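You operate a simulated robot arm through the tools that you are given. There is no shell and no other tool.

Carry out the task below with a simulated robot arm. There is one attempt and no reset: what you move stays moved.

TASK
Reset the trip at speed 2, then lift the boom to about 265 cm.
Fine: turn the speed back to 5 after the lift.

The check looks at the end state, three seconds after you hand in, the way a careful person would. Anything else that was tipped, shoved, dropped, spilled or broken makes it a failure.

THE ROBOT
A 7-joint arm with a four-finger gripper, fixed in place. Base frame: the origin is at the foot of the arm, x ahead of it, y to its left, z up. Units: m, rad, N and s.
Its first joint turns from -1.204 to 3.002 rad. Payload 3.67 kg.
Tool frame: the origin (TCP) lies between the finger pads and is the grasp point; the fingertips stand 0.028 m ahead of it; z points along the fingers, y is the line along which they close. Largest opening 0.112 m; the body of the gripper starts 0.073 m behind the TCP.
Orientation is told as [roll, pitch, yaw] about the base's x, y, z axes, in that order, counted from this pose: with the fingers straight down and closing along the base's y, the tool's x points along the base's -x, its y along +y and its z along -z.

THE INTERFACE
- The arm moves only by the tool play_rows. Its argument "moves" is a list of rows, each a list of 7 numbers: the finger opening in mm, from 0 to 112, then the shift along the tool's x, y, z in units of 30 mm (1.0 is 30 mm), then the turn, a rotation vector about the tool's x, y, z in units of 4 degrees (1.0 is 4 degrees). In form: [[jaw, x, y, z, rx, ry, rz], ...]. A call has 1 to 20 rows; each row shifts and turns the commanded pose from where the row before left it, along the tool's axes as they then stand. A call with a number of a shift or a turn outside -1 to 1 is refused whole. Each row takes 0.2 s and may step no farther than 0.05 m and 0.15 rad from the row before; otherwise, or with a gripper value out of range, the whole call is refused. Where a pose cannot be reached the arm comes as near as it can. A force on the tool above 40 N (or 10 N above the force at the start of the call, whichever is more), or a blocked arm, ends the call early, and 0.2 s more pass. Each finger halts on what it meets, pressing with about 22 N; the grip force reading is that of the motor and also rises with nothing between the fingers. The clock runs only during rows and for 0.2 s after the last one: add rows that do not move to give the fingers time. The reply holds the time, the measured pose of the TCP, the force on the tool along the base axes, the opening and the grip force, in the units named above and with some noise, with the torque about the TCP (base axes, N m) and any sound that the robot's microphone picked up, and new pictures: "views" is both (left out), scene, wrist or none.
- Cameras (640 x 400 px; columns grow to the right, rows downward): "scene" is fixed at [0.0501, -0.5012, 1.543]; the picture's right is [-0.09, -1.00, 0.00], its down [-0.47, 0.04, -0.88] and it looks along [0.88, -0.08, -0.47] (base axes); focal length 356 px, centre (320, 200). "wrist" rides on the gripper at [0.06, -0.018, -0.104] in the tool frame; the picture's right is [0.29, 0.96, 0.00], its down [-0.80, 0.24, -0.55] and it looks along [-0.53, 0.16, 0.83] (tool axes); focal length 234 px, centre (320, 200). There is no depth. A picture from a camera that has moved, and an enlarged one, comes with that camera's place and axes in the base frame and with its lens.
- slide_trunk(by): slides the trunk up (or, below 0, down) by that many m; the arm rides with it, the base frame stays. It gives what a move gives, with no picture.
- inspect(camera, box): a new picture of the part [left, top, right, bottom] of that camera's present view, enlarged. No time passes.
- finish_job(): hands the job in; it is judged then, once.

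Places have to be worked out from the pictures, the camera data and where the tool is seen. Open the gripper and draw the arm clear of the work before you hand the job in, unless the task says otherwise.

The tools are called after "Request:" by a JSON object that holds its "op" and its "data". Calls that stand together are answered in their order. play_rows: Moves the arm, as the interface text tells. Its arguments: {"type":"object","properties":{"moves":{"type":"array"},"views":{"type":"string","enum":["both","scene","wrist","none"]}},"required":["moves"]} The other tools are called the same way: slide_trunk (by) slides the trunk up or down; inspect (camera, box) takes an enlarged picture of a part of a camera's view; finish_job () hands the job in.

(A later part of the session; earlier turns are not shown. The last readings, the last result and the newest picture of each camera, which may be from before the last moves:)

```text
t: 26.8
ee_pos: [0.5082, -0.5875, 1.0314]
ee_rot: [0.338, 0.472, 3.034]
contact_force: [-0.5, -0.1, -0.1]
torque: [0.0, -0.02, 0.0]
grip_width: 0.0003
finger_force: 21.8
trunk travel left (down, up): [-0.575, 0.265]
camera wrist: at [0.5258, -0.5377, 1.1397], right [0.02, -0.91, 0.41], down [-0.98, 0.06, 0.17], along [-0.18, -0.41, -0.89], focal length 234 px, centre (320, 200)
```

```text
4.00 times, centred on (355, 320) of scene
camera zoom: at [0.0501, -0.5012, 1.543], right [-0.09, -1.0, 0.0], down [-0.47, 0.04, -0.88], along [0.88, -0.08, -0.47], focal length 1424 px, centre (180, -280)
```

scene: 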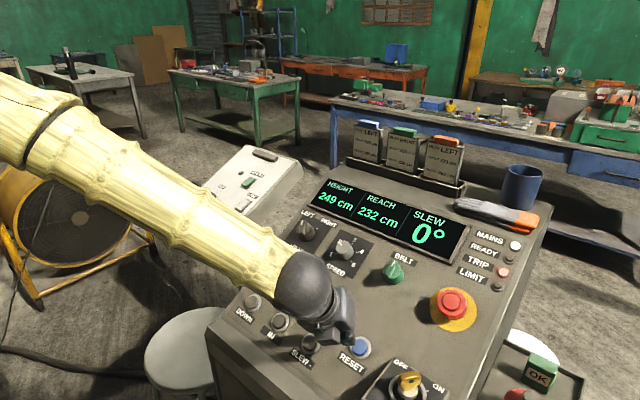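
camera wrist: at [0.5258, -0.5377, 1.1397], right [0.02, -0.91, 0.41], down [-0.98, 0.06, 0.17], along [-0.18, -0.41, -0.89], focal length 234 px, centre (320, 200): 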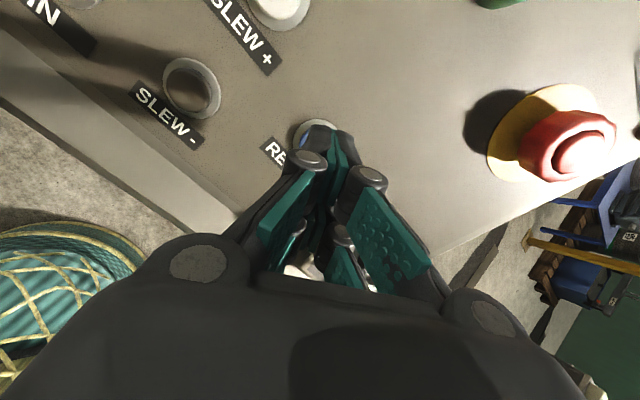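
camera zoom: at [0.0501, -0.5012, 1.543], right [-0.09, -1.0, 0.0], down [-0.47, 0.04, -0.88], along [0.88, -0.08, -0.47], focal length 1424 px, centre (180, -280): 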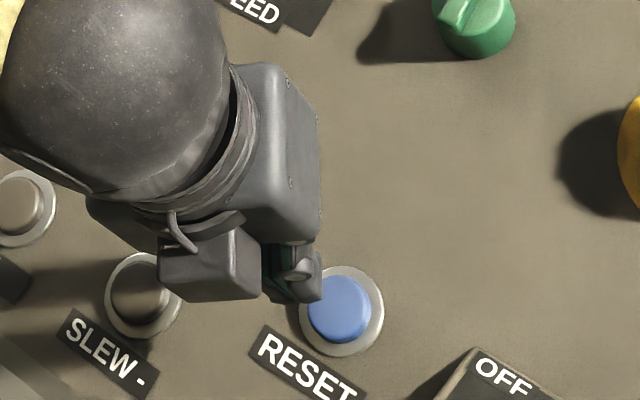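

RESET lies about 11 mm toward tool -x. I'll correct that, advance 30 mm, and look again.

Request:
{"op": "play_rows", "data": {"moves": [[0, -0.37, 0.03, 0.25, 0, 0, 0], [0, 0, 0, 0.25, 0, 0, 0], [0, 0, 0, 0.25, 0, 0, 0], [0, 0, 0, 0.25, 0, 0, 0], [0, 0, 0, 0, 0, 0, 0]], "views": "both"}}

Request:
{"op": "inspect", "data": {"camera": "wrist", "box": [250, 90, 390, 190]}}

Request:
{"op": "inspect", "data": {"camera": "scene", "box": [290, 270, 420, 370]}}

```text
t: 28.0
ee_pos: [0.5095, -0.5992, 1.001]
ee_rot: [0.336, 0.471, 3.033]
contact_force: [-0.9, -0.4, 0.4]
torque: [-0.01, -0.01, 0.02]
grip_width: 0.0002
finger_force: 22.3
trunk travel left (down, up): [-0.575, 0.265]
camera wrist: at [0.5274, -0.5493, 1.1088], right [0.01, -0.91, 0.41], down [-0.98, 0.06, 0.17], along [-0.18, -0.41, -0.89], focal length 234 px, centre (320, 200)
```

scene: 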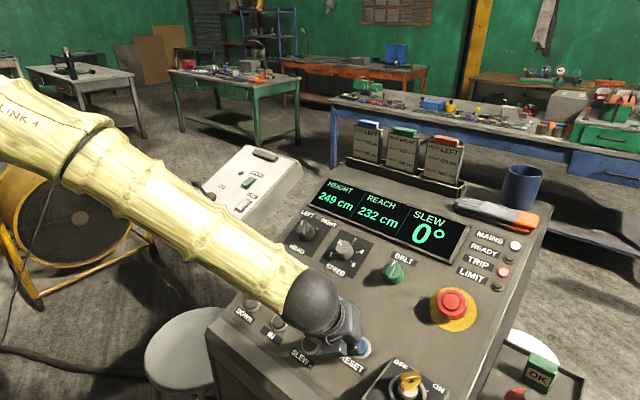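
wrist: 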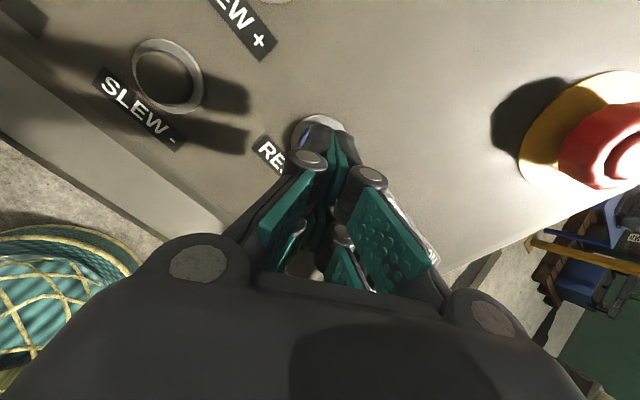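

```text
4.00 times, centred on (320, 140) of wrist
camera zoom: at [0.5274, -0.5493, 1.1088], right [0.01, -0.91, 0.41], down [-0.98, 0.06, 0.17], along [-0.18, -0.41, -0.89], focal length 937 px, centre (320, 440)
```

zoom: 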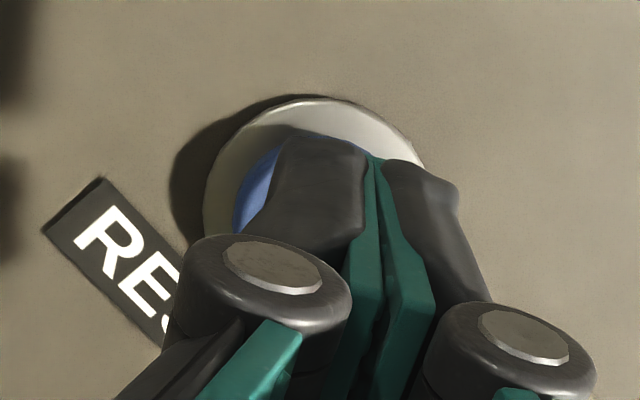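

```text
4.00 times, centred on (355, 320) of scene
camera zoom: at [0.0501, -0.5012, 1.543], right [-0.09, -1.0, 0.0], down [-0.47, 0.04, -0.88], along [0.88, -0.08, -0.47], focal length 1424 px, centre (180, -280)
```

zoom: 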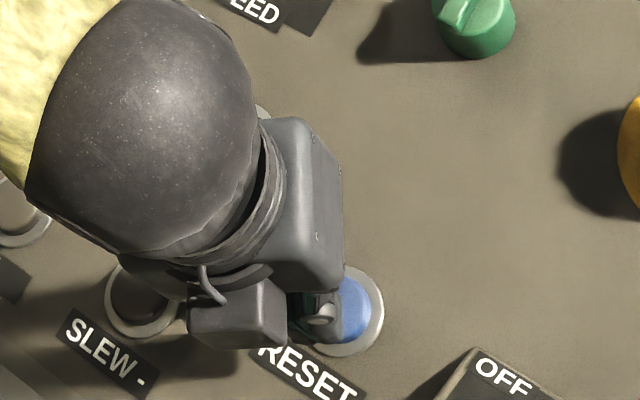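

The fingertip is over the RESET cap. I'll advance in small steps and watch the force and sound.

Request:
{"op": "play_rows", "data": {"moves": [[0, 0.05, 0, 0.15, 0, 0, 0], [0, 0.05, 0, 0.15, 0, 0, 0], [0, 0, 0, 0.15, 0, 0, 0], [0, 0, 0, 0.1, 0, 0, 0]], "views": "scene"}}

```text
t: 29.0
ee_pos: [0.5186, -0.6061, 0.9882]
ee_rot: [0.337, 0.472, 3.033]
contact_force: [-0.3, 0.1, -0.1]
torque: [-0.01, 0.0, -0.01]
grip_width: 0.0
finger_force: 21.6
trunk travel left (down, up): [-0.575, 0.265]
```

scene: 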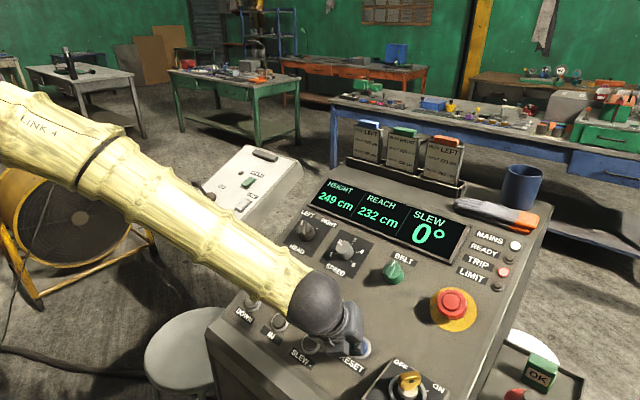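

No contact yet, so I'll continue in steps of 3 to 4 mm.

Request:
{"op": "play_rows", "data": {"moves": [[0, 0, 0, 0.12, 0, 0, 0], [0, 0, 0, 0.12, 0, 0, 0], [0, 0, 0, 0.12, 0, 0, 0], [0, 0, 0, 0, 0, 0, 0]], "views": "both"}}

```text
t: 30.0
ee_pos: [0.5242, -0.6092, 0.9781]
ee_rot: [0.338, 0.473, 3.033]
contact_force: [0.6, -0.3, -0.2]
torque: [0.03, 0.01, -0.02]
grip_width: 0.0
finger_force: 22.1
trunk travel left (down, up): [-0.575, 0.265]
camera wrist: at [0.541, -0.5595, 1.0871], right [0.01, -0.91, 0.41], down [-0.98, 0.06, 0.17], along [-0.18, -0.41, -0.89], focal length 234 px, centre (320, 200)
```

scene: 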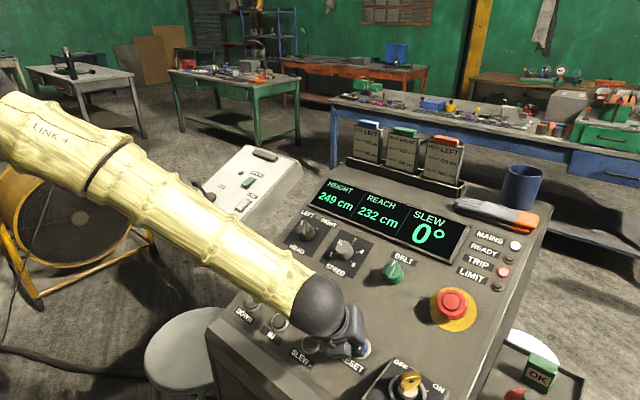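
wrist: 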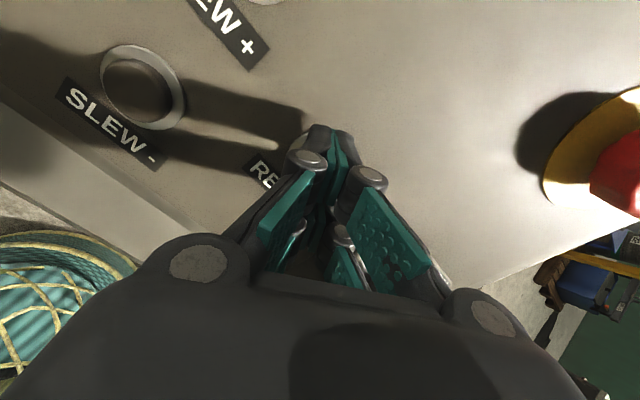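

Still no contact, and the estimate says the tip is about 2–3 mm above the cap. I'll continue with small steps.

Request:
{"op": "play_rows", "data": {"moves": [[0, 0.08, 0, 0.1, 0, 0, 0], [0, 0, 0, 0.1, 0, 0, 0], [0, 0, 0, 0.1, 0, 0, 0], [0, 0, 0, 0, 0, 0, 0]], "views": "scene"}}

```text
t: 31.0
ee_pos: [0.5283, -0.612, 0.9733]
ee_rot: [0.336, 0.471, 3.032]
contact_force: [-2.4, 1.0, 2.0]
torque: [0.02, 0.08, -0.02]
grip_width: 0.0061
finger_force: 35.5
trunk travel left (down, up): [-0.575, 0.265]
heard: click
```

scene: 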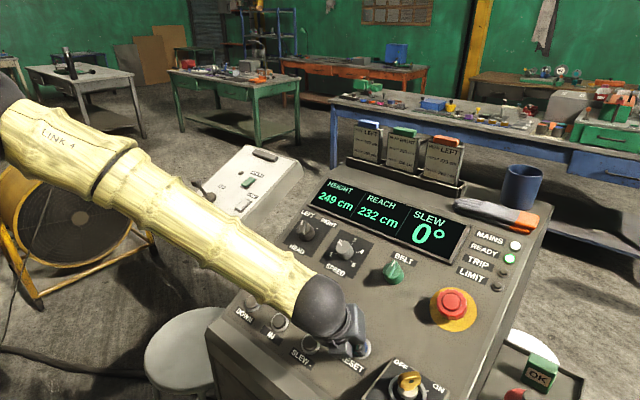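

There was a click, READY is lit and TRIP is off, so the reset worked at speed 2. I'll back straight off the button and confirm.

Request:
{"op": "play_rows", "data": {"moves": [[0, 0, 0, -0.4, 0, 0, 0], [0, 0, 0, -0.8, 0, 0, 0], [0, 0, 0, -0.9, 0, 0, 0], [0, 0, 0, -0.9, 0, 0, 0], [0, 0, 0, 0, 0, 0, 0]], "views": "both"}}

Request:
{"op": "inspect", "data": {"camera": "scene", "box": [290, 170, 540, 320]}}

```text
t: 32.2
ee_pos: [0.4904, -0.5807, 1.0418]
ee_rot: [0.328, 0.462, 3.021]
contact_force: [0.1, -0.1, 0.8]
torque: [0.0, -0.02, -0.05]
grip_width: 0.0
finger_force: 35.9
trunk travel left (down, up): [-0.575, 0.265]
camera wrist: at [0.509, -0.5327, 1.1508], right [0.01, -0.91, 0.41], down [-0.98, 0.07, 0.18], along [-0.19, -0.4, -0.9], focal length 234 px, centre (320, 200)
```

scene: 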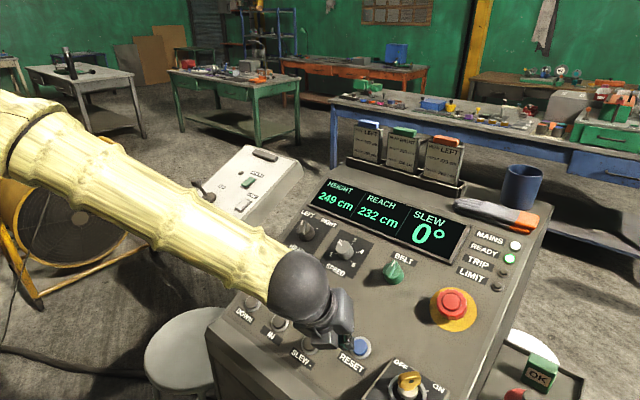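
wrist: 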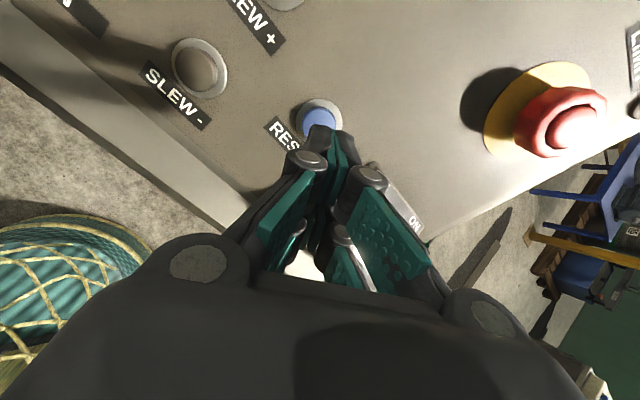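

```text
2.56 times, centred on (415, 245) of scene
camera zoom: at [0.0501, -0.5012, 1.543], right [-0.09, -1.0, 0.0], down [-0.47, 0.04, -0.88], along [0.88, -0.08, -0.47], focal length 911 px, centre (77, 85)
```

zoom: 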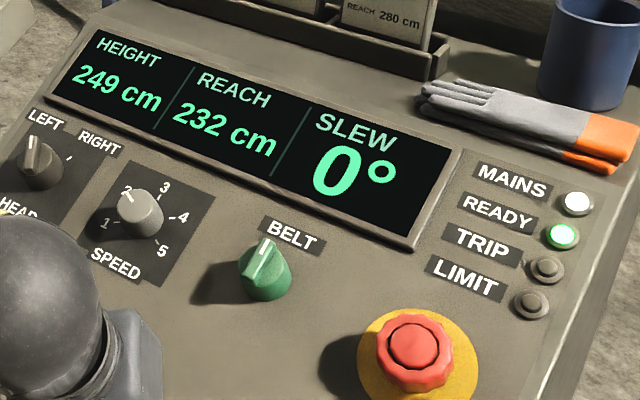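

Confirmed: READY is lit, speed is 2 and height is 249 cm. I'll move with the same clearance across to above the UP button.

Request:
{"op": "play_rows", "data": {"moves": [[0, 0.713, -0.742, 0, 0, 0, 0], [0, 0.713, -0.742, 0, 0, 0, 0], [0, 0.713, -0.742, 0, 0, 0, 0], [0, 0.713, -0.742, 0, 0, 0, 0], [0, 0.713, -0.742, 0, 0, 0, 0], [0, 0.713, -0.742, 0, 0, 0, 0], [0, 0.713, -0.742, 0, 0, 0, 0], [0, 0.713, -0.742, 0, 0, 0, 0], [0, 0.713, -0.742, 0, 0, 0, 0], [0, 0, 0, 0, 0, 0, 0]], "views": "both"}}

Request:
{"op": "inspect", "data": {"camera": "wrist", "box": [250, 90, 390, 190]}}

Request:
{"op": "inspect", "data": {"camera": "scene", "box": [220, 180, 380, 300]}}

```text
t: 33.2
ee_pos: [0.5465, -0.5313, 0.9551]
ee_rot: [0.309, 0.285, 2.968]
contact_force: [0.4, -0.2, 0.5]
torque: [0.02, 0.0, -0.03]
grip_width: 0.0001
finger_force: 35.8
trunk travel left (down, up): [-0.575, 0.265]
stopped in row 4: the arm was blocked; the commanded pose is now the measured one
camera wrist: at [0.5864, -0.4894, 1.0604], right [0.03, -0.93, 0.36], down [-0.93, 0.1, 0.35], along [-0.36, -0.35, -0.86], focal length 234 px, centre (320, 200)
```

scene: 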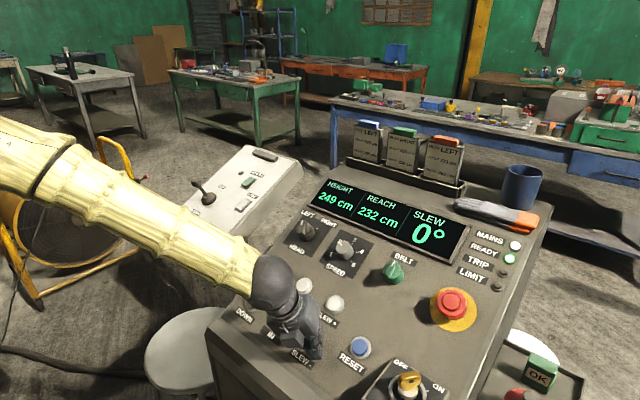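
wrist: 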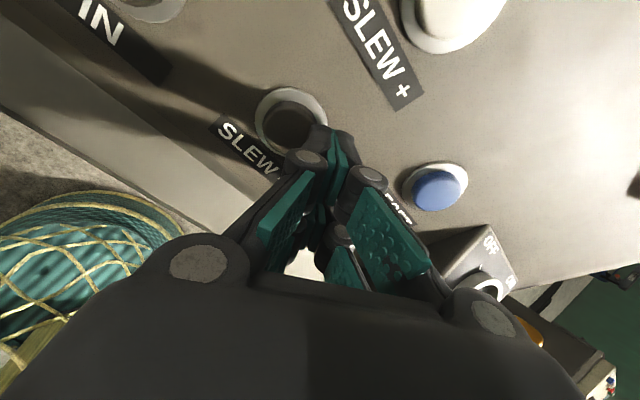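

```text
4.00 times, centred on (320, 140) of wrist
camera zoom: at [0.5864, -0.4894, 1.0604], right [0.03, -0.93, 0.36], down [-0.93, 0.1, 0.35], along [-0.36, -0.35, -0.86], focal length 937 px, centre (320, 440)
```

zoom: 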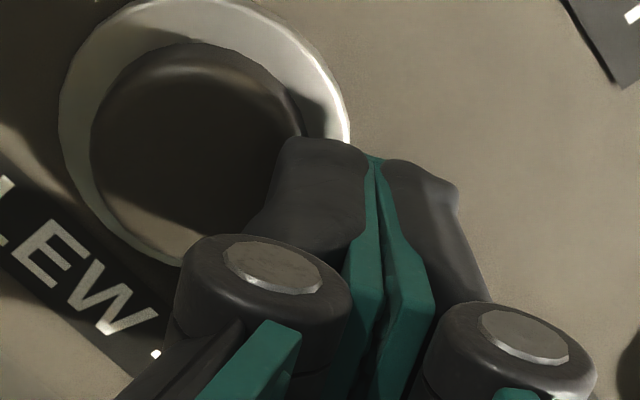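

```text
3.33 times, centred on (300, 240) of scene
camera zoom: at [0.0501, -0.5012, 1.543], right [-0.09, -1.0, 0.0], down [-0.47, 0.04, -0.88], along [0.88, -0.08, -0.47], focal length 1186 px, centre (387, 67)
```

zoom: 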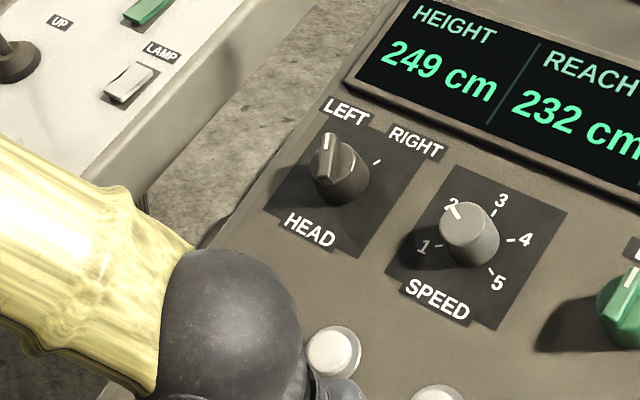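

The arm hit a joint limit and drifted low near SLEW-, but there was no contact force and slew is still 0°. I'll retreat upward immediately.

Request:
{"op": "play_rows", "data": {"moves": [[0, 0, 0, -0.5, 0, 0, 0], [0, 0, 0, -0.9, 0, 0, 0], [0, 0, 0, -0.9, 0, 0, 0], [0, 0, 0, -0.9, 0, 0, 0], [0, 0, 0, -0.9, 0, 0, 0], [0, 0, 0, 0, 0, 0, 0]], "views": "both"}}

```text
t: 34.2
ee_pos: [0.4848, -0.5153, 0.9358]
ee_rot: [0.298, 0.085, 2.913]
contact_force: [0.2, -0.1, 0.1]
torque: [0.01, 0.01, -0.01]
grip_width: 0.0
finger_force: 35.7
trunk travel left (down, up): [-0.575, 0.265]
stopped in row 4: the arm was blocked; the commanded pose is now the measured one
camera wrist: at [0.5476, -0.4816, 1.0337], right [0.05, -0.95, 0.3], down [-0.84, 0.13, 0.53], along [-0.54, -0.28, -0.79], focal length 234 px, centre (320, 200)
```

scene: 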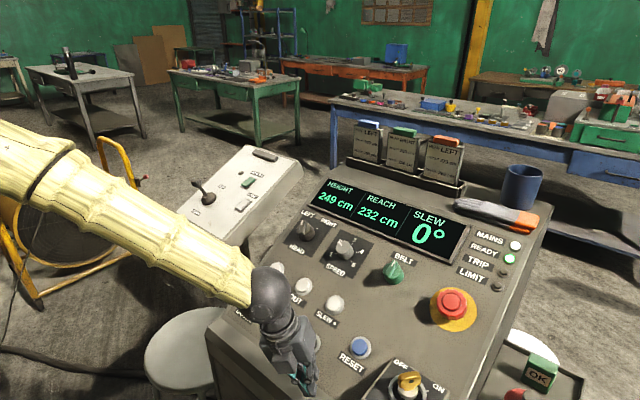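
wrist: 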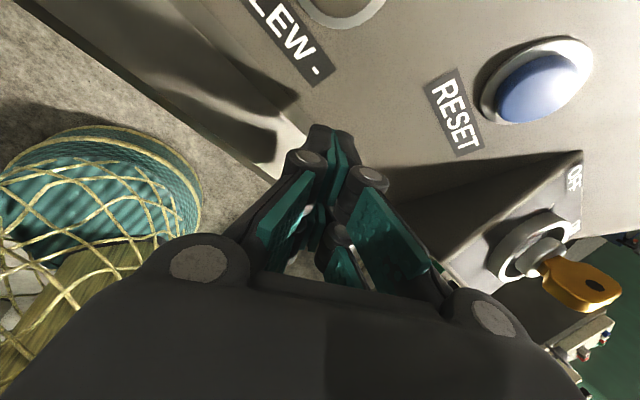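

The commanded retreat was blocked by a joint limit, so the safest way up is to lift the whole arm with the trunk.

Request:
{"op": "slide_trunk", "data": {"by": 0.12}}

```text
t: 35.7
ee_pos: [0.4849, -0.5166, 1.0574]
ee_rot: [0.3, 0.085, 2.914]
contact_force: [-0.4, 0.6, -0.2]
torque: [0.02, -0.02, 0.0]
grip_width: 0.0
finger_force: 36.7
trunk travel left (down, up): [-0.695, 0.145]
```

Now clear by another 12 cm. I'll unwind the wrist with +rz (clockwise) to get away from the limit.

Request:
{"op": "play_rows", "data": {"moves": [[0, 0, 0, 0, 0, 0, 1], [0, 0, 0, 0, 0, 0, 1], [0, 0, 0, 0, 0, 0, 1], [0, 0, 0, 0, 0, 0, 1], [0, 0, 0, 0, 0, 0, 1], [0, 0, 0, 0, 0, 0, 1], [0, 0, 0, 0, 0, 0, 1], [0, 0, 0, 0, 0, 0, 1], [0, 0, 0, 0, 0, 0, 1], [0, 0, 0, 0, 0, 0, 1], [0, 0, 0, 0, 0, 0, 1], [0, 0, 0, 0, 0, 0, 1], [0, 0, 0, 0, 0, 0, 0]], "views": "both"}}

```text
t: 38.5
ee_pos: [0.4784, -0.5207, 1.0509]
ee_rot: [0.133, 0.263, 2.06]
contact_force: [-1.5, 0.1, 0.2]
torque: [-0.01, 0.0, 0.0]
grip_width: 0.0
finger_force: 35.9
trunk travel left (down, up): [-0.695, 0.145]
camera wrist: at [0.523, -0.5343, 1.162], right [-0.72, -0.66, 0.2], down [-0.58, 0.74, 0.35], along [-0.38, 0.14, -0.91], focal length 234 px, centre (320, 200)
```

scene: 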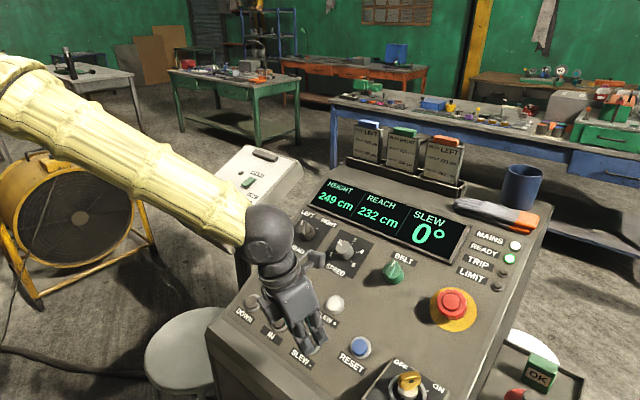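
wrist: 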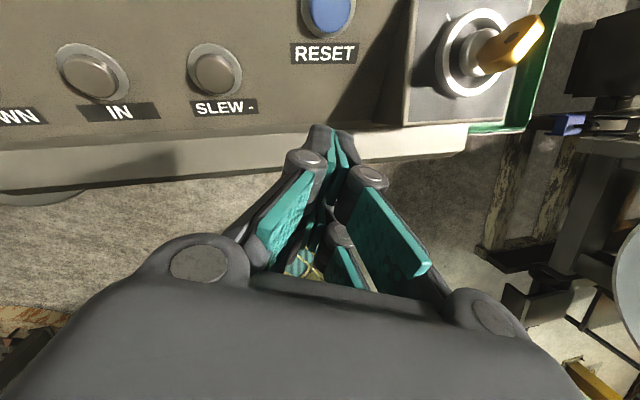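

The wrist tracks again. I'll raise the tool and unwind a further 30° or so.

Request:
{"op": "play_rows", "data": {"moves": [[0, 0, 0, -0.5, 0, 0, 1], [0, 0, 0, -0.5, 0, 0, 1], [0, 0, 0, -0.5, 0, 0, 1], [0, 0, 0, -0.5, 0, 0, 1], [0, 0, 0, -0.5, 0, 0, 1], [0, 0, 0, -0.5, 0, 0, 1], [0, 0, 0, -0.5, 0, 0, 1], [0, 0, 0, 0, 0, 0, 0]], "views": "both"}}

```text
t: 39.3
ee_pos: [0.4492, -0.5118, 1.0319]
ee_rot: [0.235, 0.244, 1.884]
contact_force: [0.0, 0.3, 0.1]
torque: [0.01, 0.02, -0.01]
grip_width: 0.0
finger_force: 35.7
trunk travel left (down, up): [-0.695, 0.145]
stopped in row 4: the arm was blocked; the commanded pose is now the measured one
camera wrist: at [0.5005, -0.5309, 1.1393], right [-0.82, -0.5, 0.28], down [-0.38, 0.84, 0.39], along [-0.43, 0.21, -0.88], focal length 234 px, centre (320, 200)
```

scene: 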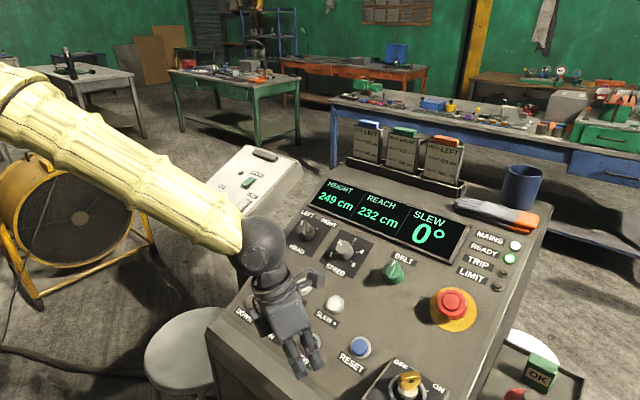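
wrist: 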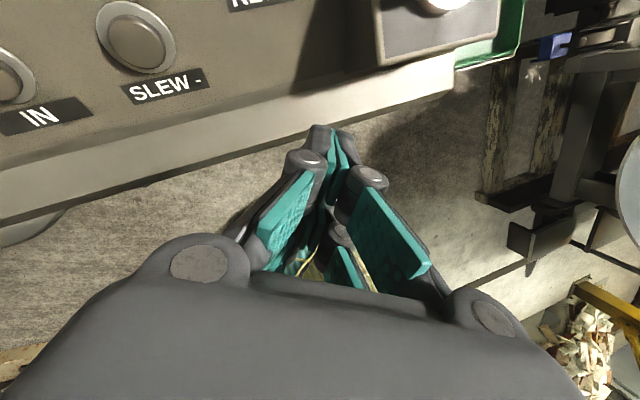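

Moves up and inward keep saturating, while low and outward poses worked fine, so the elbow is likely folded to its limit. Raising the trunk further lets the arm reach down in a more extended posture, so I'll do that.

Request:
{"op": "slide_trunk", "data": {"by": 0.14}}

```text
t: 41.0
ee_pos: [0.4499, -0.5113, 1.1728]
ee_rot: [0.232, 0.246, 1.884]
contact_force: [0.8, -0.4, 0.7]
torque: [0.01, -0.01, -0.01]
grip_width: 0.0001
finger_force: 35.8
trunk travel left (down, up): [-0.835, 0.005]
```

The tool is now at z=1.173. I'll move radially outward to unfold the elbow, then restore the panel tilt.

Request:
{"op": "play_rows", "data": {"moves": [[0, 0.71, -0.35, 0.09, 0, 0, 0], [0, 0.71, -0.35, 0.09, 0, 0, 0], [0, 0.71, -0.35, 0.09, 0, 0, 0], [0, 0.71, -0.35, 0.09, 0, 0, 0], [0, 0.71, -0.35, 0.09, 0, 0, 0], [0, 0, 0, 0, 0.863, 0.481, 0], [0, 0, 0, 0, 0.863, 0.481, 0], [0, 0, 0, 0, 0.863, 0.481, 0], [0, 0, 0, 0, 0.863, 0.481, 0], [0, 0, 0, 0, 0.863, 0.481, 0], [0, 0, 0, 0, 0.863, 0.481, 0], [0, 0, 0, 0, 0.863, 0.481, 0], [0, 0, 0, 0, 0.863, 0.481, 0], [0, 0, 0, 0, 0, 0, 0]], "views": "both"}}

```text
t: 44.0
ee_pos: [0.5304, -0.5992, 1.1763]
ee_rot: [-0.255, 0.512, 1.885]
contact_force: [-0.5, 0.5, -0.9]
torque: [-0.01, -0.01, -0.01]
grip_width: 0.0001
finger_force: 36.1
trunk travel left (down, up): [-0.835, 0.005]
camera wrist: at [0.5233, -0.6023, 1.2951], right [-0.77, -0.64, -0.07], down [-0.64, 0.77, 0.02], along [0.04, 0.06, -1.0], focal length 234 px, centre (320, 200)
```

scene: 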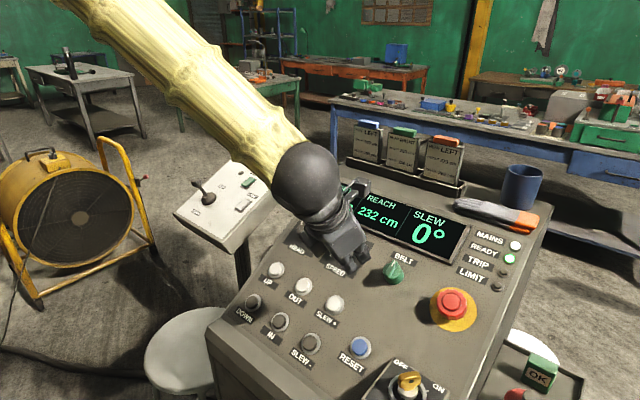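
wrist: 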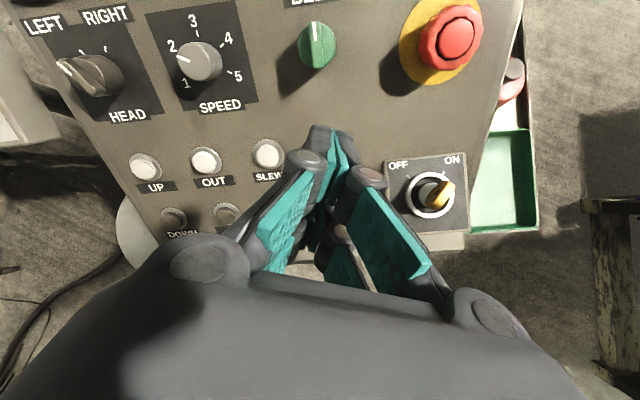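

The limit is resolved, the tool is aligned with the panel normal again, and the predicted UP position matches this view to a few mm. I'll move laterally toward UP at this height first.

Request:
{"op": "play_rows", "data": {"moves": [[0, -0.567, -0.8, 0.1, 0, 0, 0], [0, -0.567, -0.8, 0.1, 0, 0, 0], [0, -0.567, -0.8, 0.1, 0, 0, 0], [0, -0.567, -0.8, 0.1, 0, 0, 0], [0, -0.567, -0.8, 0.1, 0, 0, 0], [0, -0.567, -0.8, 0.1, 0, 0, 0], [0, -0.567, -0.8, 0.1, 0, 0, 0], [0, -0.567, -0.8, 0.1, 0, 0, 0], [0, -0.567, -0.8, 0.1, 0, 0, 0], [0, 0, 0, 0, 0, 0, 0]], "views": "both"}}

Request:
{"op": "inspect", "data": {"camera": "wrist", "box": [250, 60, 410, 180]}}

```text
t: 46.4
ee_pos: [0.6671, -0.4064, 1.0848]
ee_rot: [-0.19, 0.482, 1.888]
contact_force: [0.8, 0.7, 0.0]
torque: [0.02, 0.05, 0.0]
grip_width: 0.0001
finger_force: 35.7
trunk travel left (down, up): [-0.835, 0.005]
stopped in row 10: the arm was blocked; the commanded pose is now the measured one
camera wrist: at [0.6682, -0.4104, 1.2049], right [-0.79, -0.61, -0.03], down [-0.62, 0.79, 0.07], along [-0.02, 0.07, -1.0], focal length 234 px, centre (320, 200)
```

scene: 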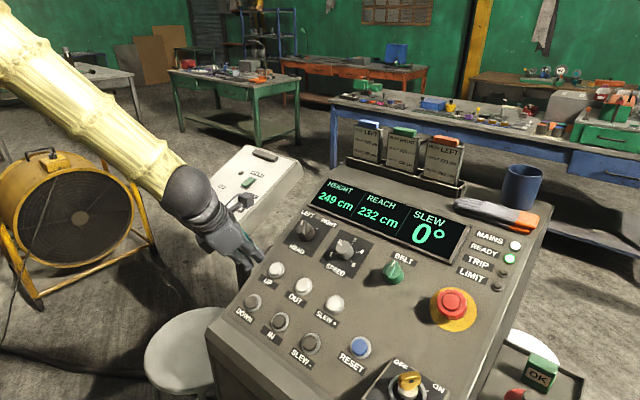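
wrist: 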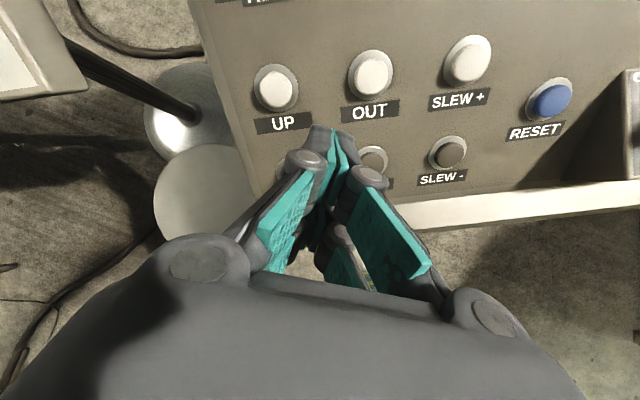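

```text
3.33 times, centred on (330, 120) of wrist
camera zoom: at [0.6682, -0.4104, 1.2049], right [-0.79, -0.61, -0.03], down [-0.62, 0.79, 0.07], along [-0.02, 0.07, -1.0], focal length 781 px, centre (287, 467)
```

zoom: 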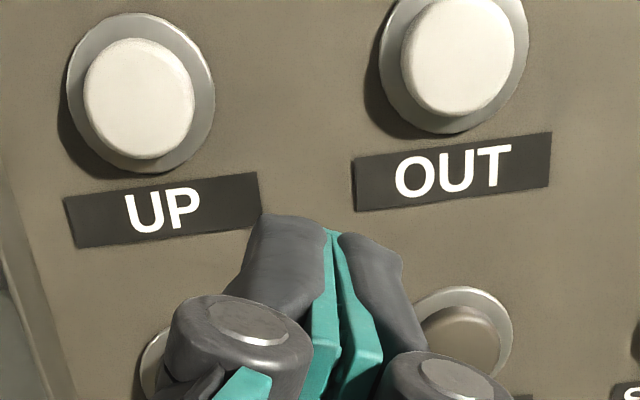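

The UP button locates at about (0.758,-0.454,0.981). I'll move out and down to about 3 cm above it while restoring the small tilt loss.

Request:
{"op": "play_rows", "data": {"moves": [[0, 0.13, -0.36, 0.66, 0, 0, 0], [0, 0.13, -0.36, 0.66, 0.2, 0.08, 0], [0, 0.13, -0.36, 0.66, 0.3, 0.12, 0], [0, 0.13, -0.36, 0.66, 0.3, 0.12, 0], [0, 0, 0, 0, 0, 0, 0]], "views": "both"}}

Request:
{"op": "inspect", "data": {"camera": "wrist", "box": [250, 60, 410, 180]}}

Request:
{"op": "inspect", "data": {"camera": "scene", "box": [210, 190, 370, 310]}}

```text
t: 47.6
ee_pos: [0.7373, -0.4299, 1.0349]
ee_rot: [-0.253, 0.505, 1.882]
contact_force: [0.2, 0.3, 0.6]
torque: [0.01, 0.01, 0.0]
grip_width: 0.0004
finger_force: 35.6
trunk travel left (down, up): [-0.835, 0.005]
camera wrist: at [0.7315, -0.4336, 1.1547], right [-0.77, -0.64, -0.07], down [-0.64, 0.77, 0.03], along [0.03, 0.07, -1.0], focal length 234 px, centre (320, 200)
```

scene: 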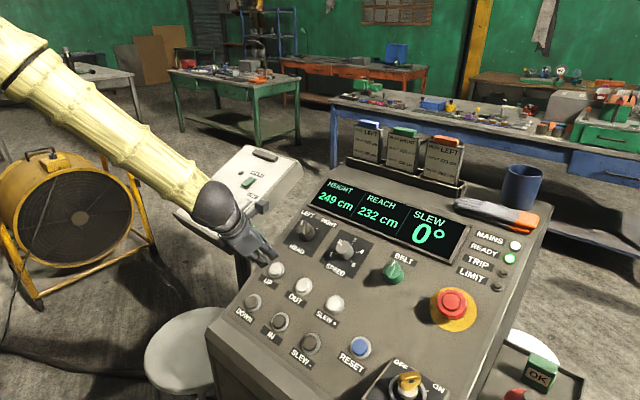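
wrist: 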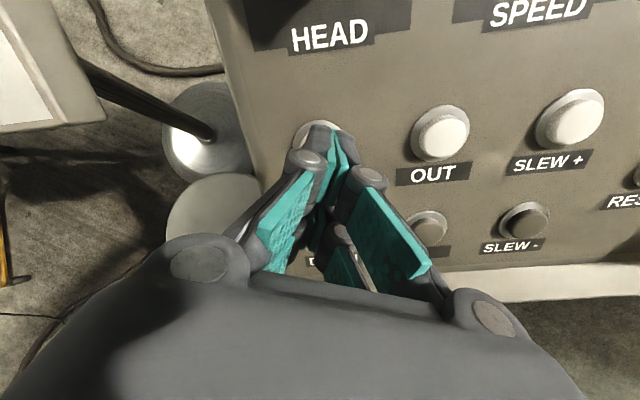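

```text
3.33 times, centred on (330, 120) of wrist
camera zoom: at [0.7315, -0.4336, 1.1547], right [-0.77, -0.64, -0.07], down [-0.64, 0.77, 0.03], along [0.03, 0.07, -1.0], focal length 781 px, centre (287, 467)
```

zoom: 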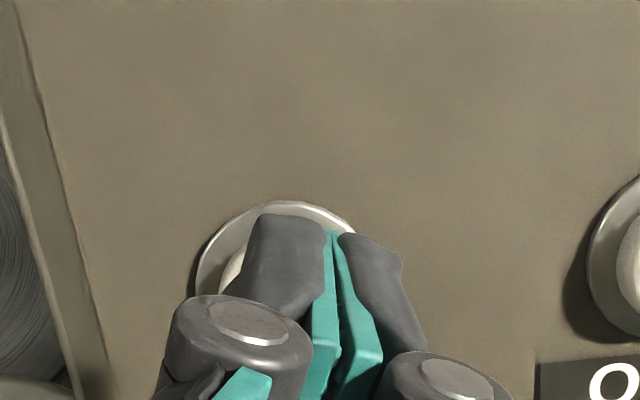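

```text
3.33 times, centred on (290, 250) of scene
camera zoom: at [0.0501, -0.5012, 1.543], right [-0.09, -1.0, 0.0], down [-0.47, 0.04, -0.88], along [0.88, -0.08, -0.47], focal length 1186 px, centre (420, 33)
```

zoom: 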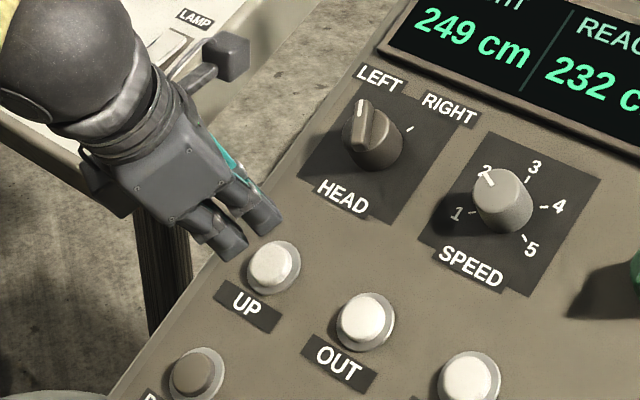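

The fingertip is on axis with UP and the display is clearly visible. I'll advance 30 mm, which should stop just short of contact.

Request:
{"op": "play_rows", "data": {"moves": [[0, 0, 0, 0.25, 0, 0, 0], [0, 0, 0, 0.25, 0, 0, 0], [0, 0, 0, 0.25, 0, 0, 0], [0, 0, 0, 0.2, 0, 0, 0], [0, 0, 0, 0, 0, 0, 0]], "views": "scene"}}

```text
t: 48.8
ee_pos: [0.7497, -0.441, 1.0097]
ee_rot: [-0.251, 0.506, 1.883]
contact_force: [-0.5, 0.8, 0.7]
torque: [-0.02, 0.01, 0.01]
grip_width: 0.0
finger_force: 35.0
trunk travel left (down, up): [-0.835, 0.005]
```

scene: 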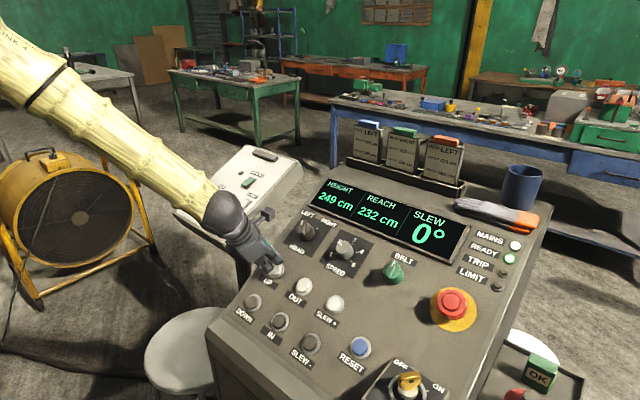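

No contact yet, with height at 249. Now a brief test press: 9 mm forward in three steps, then immediately back.

Request:
{"op": "play_rows", "data": {"moves": [[0, 0, 0, 0.12, 0, 0, 0], [0, 0, 0, 0.1, 0, 0, 0], [0, 0, 0, 0.1, 0, 0, 0], [0, 0, 0, -0.32, 0, 0, 0]], "views": "scene"}}

Request:
{"op": "inspect", "data": {"camera": "scene", "box": [300, 170, 540, 320]}}

```text
t: 49.8
ee_pos: [0.75, -0.4402, 1.0101]
ee_rot: [-0.252, 0.504, 1.884]
contact_force: [-0.2, 0.6, -0.2]
torque: [-0.02, 0.03, -0.03]
grip_width: 0.0
finger_force: 35.9
trunk travel left (down, up): [-0.835, 0.005]
```

scene: 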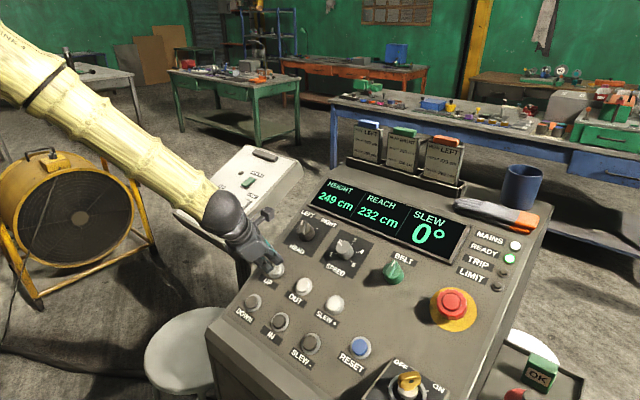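

```text
2.67 times, centred on (420, 245) of scene
camera zoom: at [0.0501, -0.5012, 1.543], right [-0.09, -1.0, 0.0], down [-0.47, 0.04, -0.88], along [0.88, -0.08, -0.47], focal length 949 px, centre (53, 80)
```

zoom: 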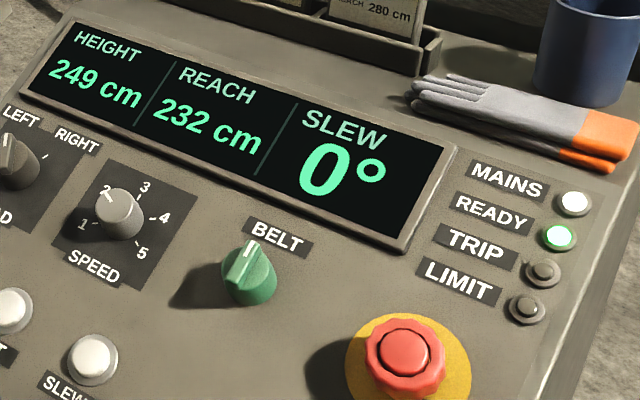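

There was no click, so I'll repeat the press about 5 mm deeper.

Request:
{"op": "play_rows", "data": {"moves": [[0, 0, 0, 0.3, 0, 0, 0], [0, 0, 0, 0.1, 0, 0, 0], [0, 0, 0, 0.1, 0, 0, 0], [0, 0, 0, -0.5, 0, 0, 0]], "views": "scene"}}

Request:
{"op": "inspect", "data": {"camera": "scene", "box": [300, 170, 540, 320]}}

```text
t: 50.8
ee_pos: [0.7481, -0.4403, 1.0097]
ee_rot: [-0.253, 0.505, 1.882]
contact_force: [-0.7, 0.4, 0.5]
torque: [-0.01, -0.01, 0.01]
grip_width: 0.0001
finger_force: 35.2
trunk travel left (down, up): [-0.835, 0.005]
heard: click
```

scene: 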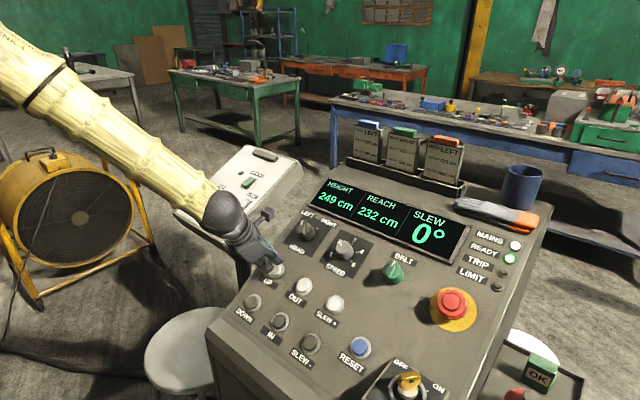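

```text
2.67 times, centred on (420, 245) of scene
camera zoom: at [0.0501, -0.5012, 1.543], right [-0.09, -1.0, 0.0], down [-0.47, 0.04, -0.88], along [0.88, -0.08, -0.47], focal length 949 px, centre (53, 80)
```

zoom: 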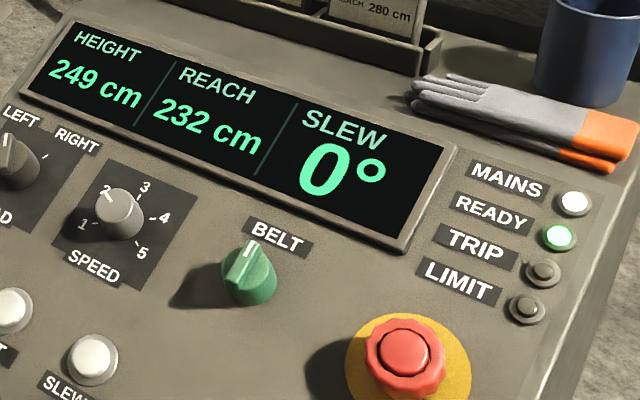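

It clicked, but the tap was too short to change the height. Now I'll hold for about 1 s and release to measure the rate.

Request:
{"op": "play_rows", "data": {"moves": [[0, 0, 0, 0.3, 0, 0, 0], [0, 0, 0, 0.1, 0, 0, 0], [0, 0, 0, 0.1, 0, 0, 0], [0, 0, 0, 0, 0, 0, 0], [0, 0, 0, 0, 0, 0, 0], [0, 0, 0, 0, 0, 0, 0], [0, 0, 0, 0, 0, 0, 0], [0, 0, 0, 0, 0, 0, 0], [0, 0, 0, -0.5, 0, 0, 0]], "views": "scene"}}

Request:
{"op": "inspect", "data": {"camera": "scene", "box": [300, 170, 540, 320]}}

```text
t: 52.8
ee_pos: [0.7478, -0.4398, 1.0099]
ee_rot: [-0.251, 0.507, 1.883]
contact_force: [-0.3, -0.5, 0.6]
torque: [0.01, -0.02, 0.02]
grip_width: 0.0
finger_force: 36.3
trunk travel left (down, up): [-0.835, 0.005]
heard: click
```

scene: 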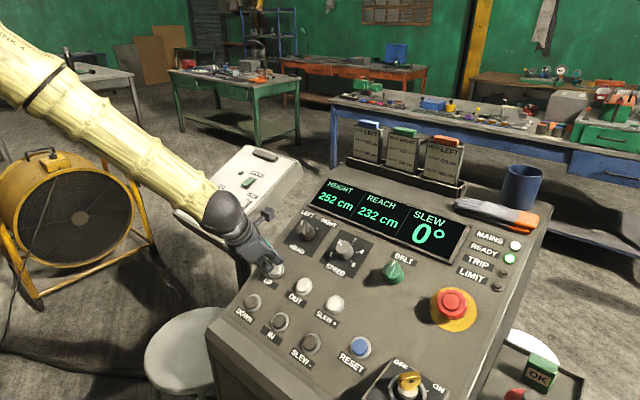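

```text
2.67 times, centred on (420, 245) of scene
camera zoom: at [0.0501, -0.5012, 1.543], right [-0.09, -1.0, 0.0], down [-0.47, 0.04, -0.88], along [0.88, -0.08, -0.47], focal length 949 px, centre (53, 80)
```

zoom: 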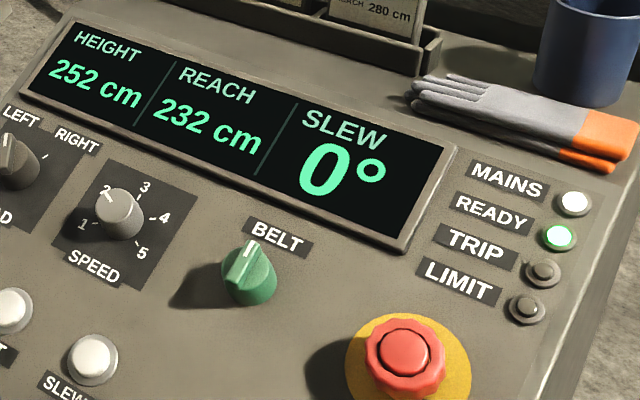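

The height is now 252, a rate of about 3 cm/s. I'll hold for roughly 3 s for most of the remaining 13 cm, then read again.

Request:
{"op": "play_rows", "data": {"moves": [[0, 0, 0, 0.3, 0, 0, 0], [0, 0, 0, 0.1, 0, 0, 0], [0, 0, 0, 0.1, 0, 0, 0], [0, 0, 0, 0, 0, 0, 0], [0, 0, 0, 0, 0, 0, 0], [0, 0, 0, 0, 0, 0, 0], [0, 0, 0, 0, 0, 0, 0], [0, 0, 0, 0, 0, 0, 0], [0, 0, 0, 0, 0, 0, 0], [0, 0, 0, 0, 0, 0, 0], [0, 0, 0, 0, 0, 0, 0], [0, 0, 0, 0, 0, 0, 0], [0, 0, 0, 0, 0, 0, 0], [0, 0, 0, 0, 0, 0, 0], [0, 0, 0, 0, 0, 0, 0], [0, 0, 0, 0, 0, 0, 0], [0, 0, 0, -0.5, 0, 0, 0]], "views": "scene"}}

Request:
{"op": "inspect", "data": {"camera": "scene", "box": [300, 170, 540, 320]}}

```text
t: 56.4
ee_pos: [0.7471, -0.4403, 1.0104]
ee_rot: [-0.251, 0.505, 1.881]
contact_force: [-0.3, -0.4, 0.9]
torque: [-0.04, -0.02, -0.01]
grip_width: 0.0
finger_force: 35.6
trunk travel left (down, up): [-0.835, 0.005]
heard: click
```

scene: 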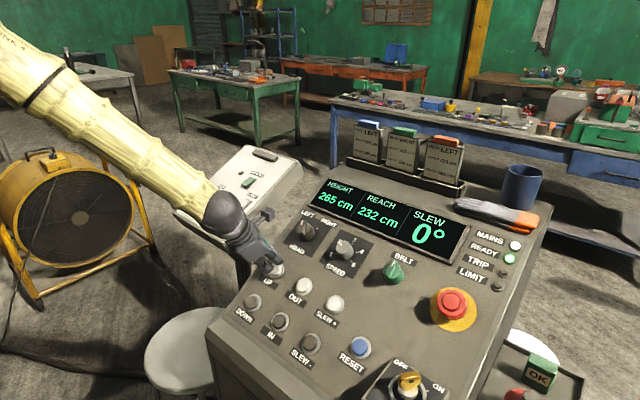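

```text
2.67 times, centred on (420, 245) of scene
camera zoom: at [0.0501, -0.5012, 1.543], right [-0.09, -1.0, 0.0], down [-0.47, 0.04, -0.88], along [0.88, -0.08, -0.47], focal length 949 px, centre (53, 80)
```

zoom: 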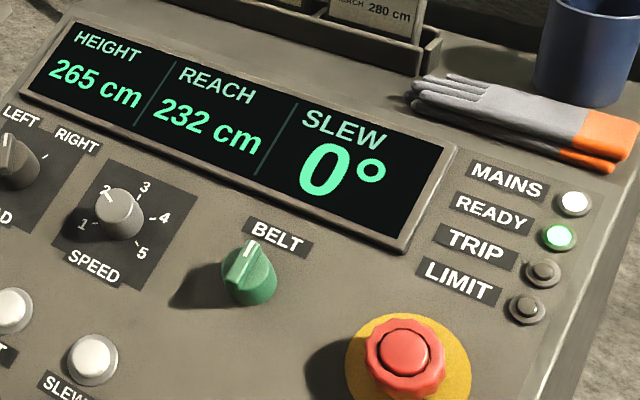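

The display reads exactly 265 cm with READY lit, no trip and no limit. I'll back off from UP and confirm that it holds.

Request:
{"op": "play_rows", "data": {"moves": [[0, 0, 0, -0.6, 0, 0, 0], [0, 0, 0, -0.6, 0, 0, 0], [0, 0, 0, -0.5, 0, 0, 0], [0, 0, 0, 0, 0, 0, 0]], "views": "both"}}

Request:
{"op": "inspect", "data": {"camera": "scene", "box": [260, 170, 500, 320]}}

```text
t: 57.4
ee_pos: [0.7299, -0.4223, 1.052]
ee_rot: [-0.251, 0.504, 1.884]
contact_force: [-0.4, 0.2, 0.4]
torque: [-0.04, -0.02, 0.0]
grip_width: 0.0002
finger_force: 35.5
trunk travel left (down, up): [-0.835, 0.005]
camera wrist: at [0.7232, -0.4261, 1.1726], right [-0.77, -0.63, -0.07], down [-0.64, 0.77, 0.03], along [0.03, 0.07, -1.0], focal length 234 px, centre (320, 200)
```

scene: 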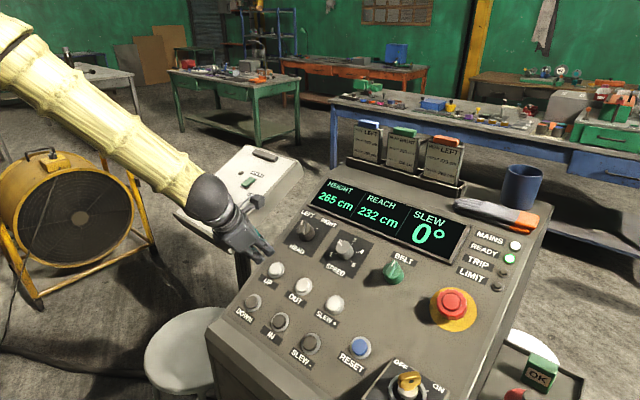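
wrist: 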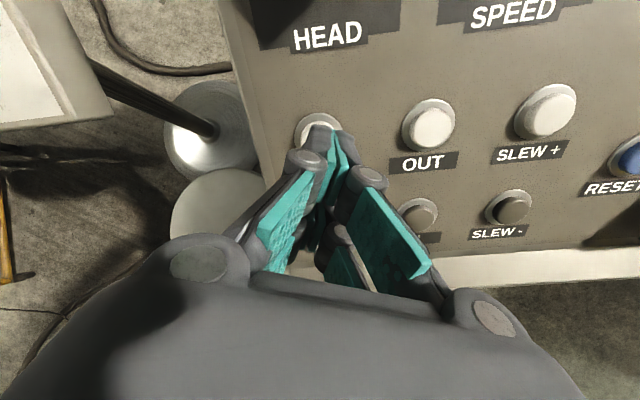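

```text
2.67 times, centred on (380, 245) of scene
camera zoom: at [0.0501, -0.5012, 1.543], right [-0.09, -1.0, 0.0], down [-0.47, 0.04, -0.88], along [0.88, -0.08, -0.47], focal length 949 px, centre (160, 80)
```

zoom: 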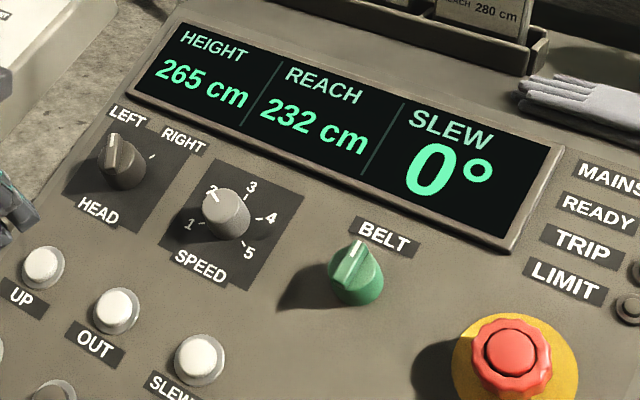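

265 cm holds. I'll now move back over the SPEED knob, using the calibrated axis (0.721,-0.611,1.066), and open the jaws.

Request:
{"op": "play_rows", "data": {"moves": [[0, 0.9, 0.46, -0.05, 0, 0, 0], [0, 0.9, 0.46, -0.05, 0, 0, 0], [0, 0.9, 0.46, -0.03, 0, 0, 0], [20, 0.9, 0.46, -0.03, 0, 0, 0], [60, 0.9, 0.46, -0.03, 0, 0, 0], [60, 0.9, 0.46, -0.03, 0, 0, 0], [60, 0, 0, 0, 0, 0, 0]], "views": "both"}}

Request:
{"op": "inspect", "data": {"camera": "wrist", "box": [240, 70, 400, 190]}}

```text
t: 59.0
ee_pos: [0.6992, -0.5882, 1.1192]
ee_rot: [-0.252, 0.507, 1.884]
contact_force: [0.6, -0.2, -0.2]
torque: [-0.03, 0.05, -0.01]
grip_width: 0.0601
finger_force: 0.0
trunk travel left (down, up): [-0.835, 0.005]
camera wrist: at [0.6919, -0.5919, 1.2388], right [-0.77, -0.64, -0.07], down [-0.64, 0.77, 0.03], along [0.03, 0.07, -1.0], focal length 234 px, centre (320, 200)
```

scene: 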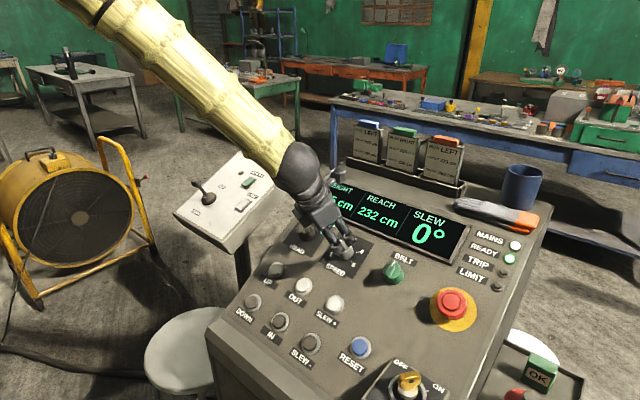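
wrist: 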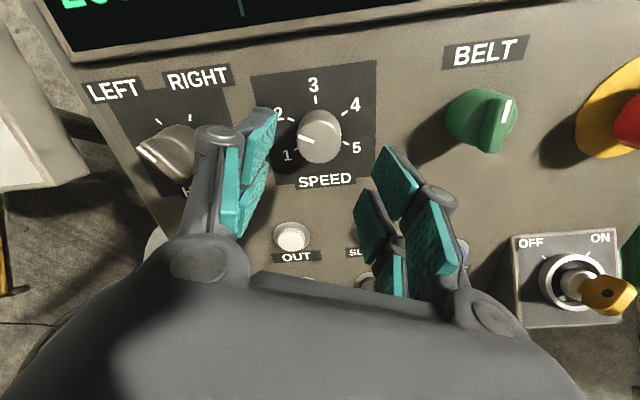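

```text
3.33 times, centred on (320, 130) of wrist
camera zoom: at [0.6919, -0.5919, 1.2388], right [-0.77, -0.64, -0.07], down [-0.64, 0.77, 0.03], along [0.03, 0.07, -1.0], focal length 781 px, centre (320, 433)
```

zoom: 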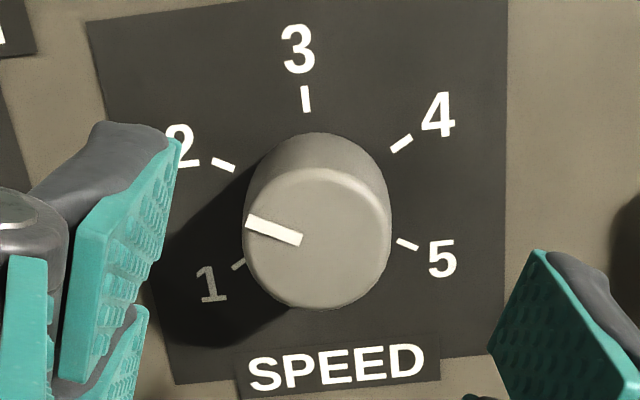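

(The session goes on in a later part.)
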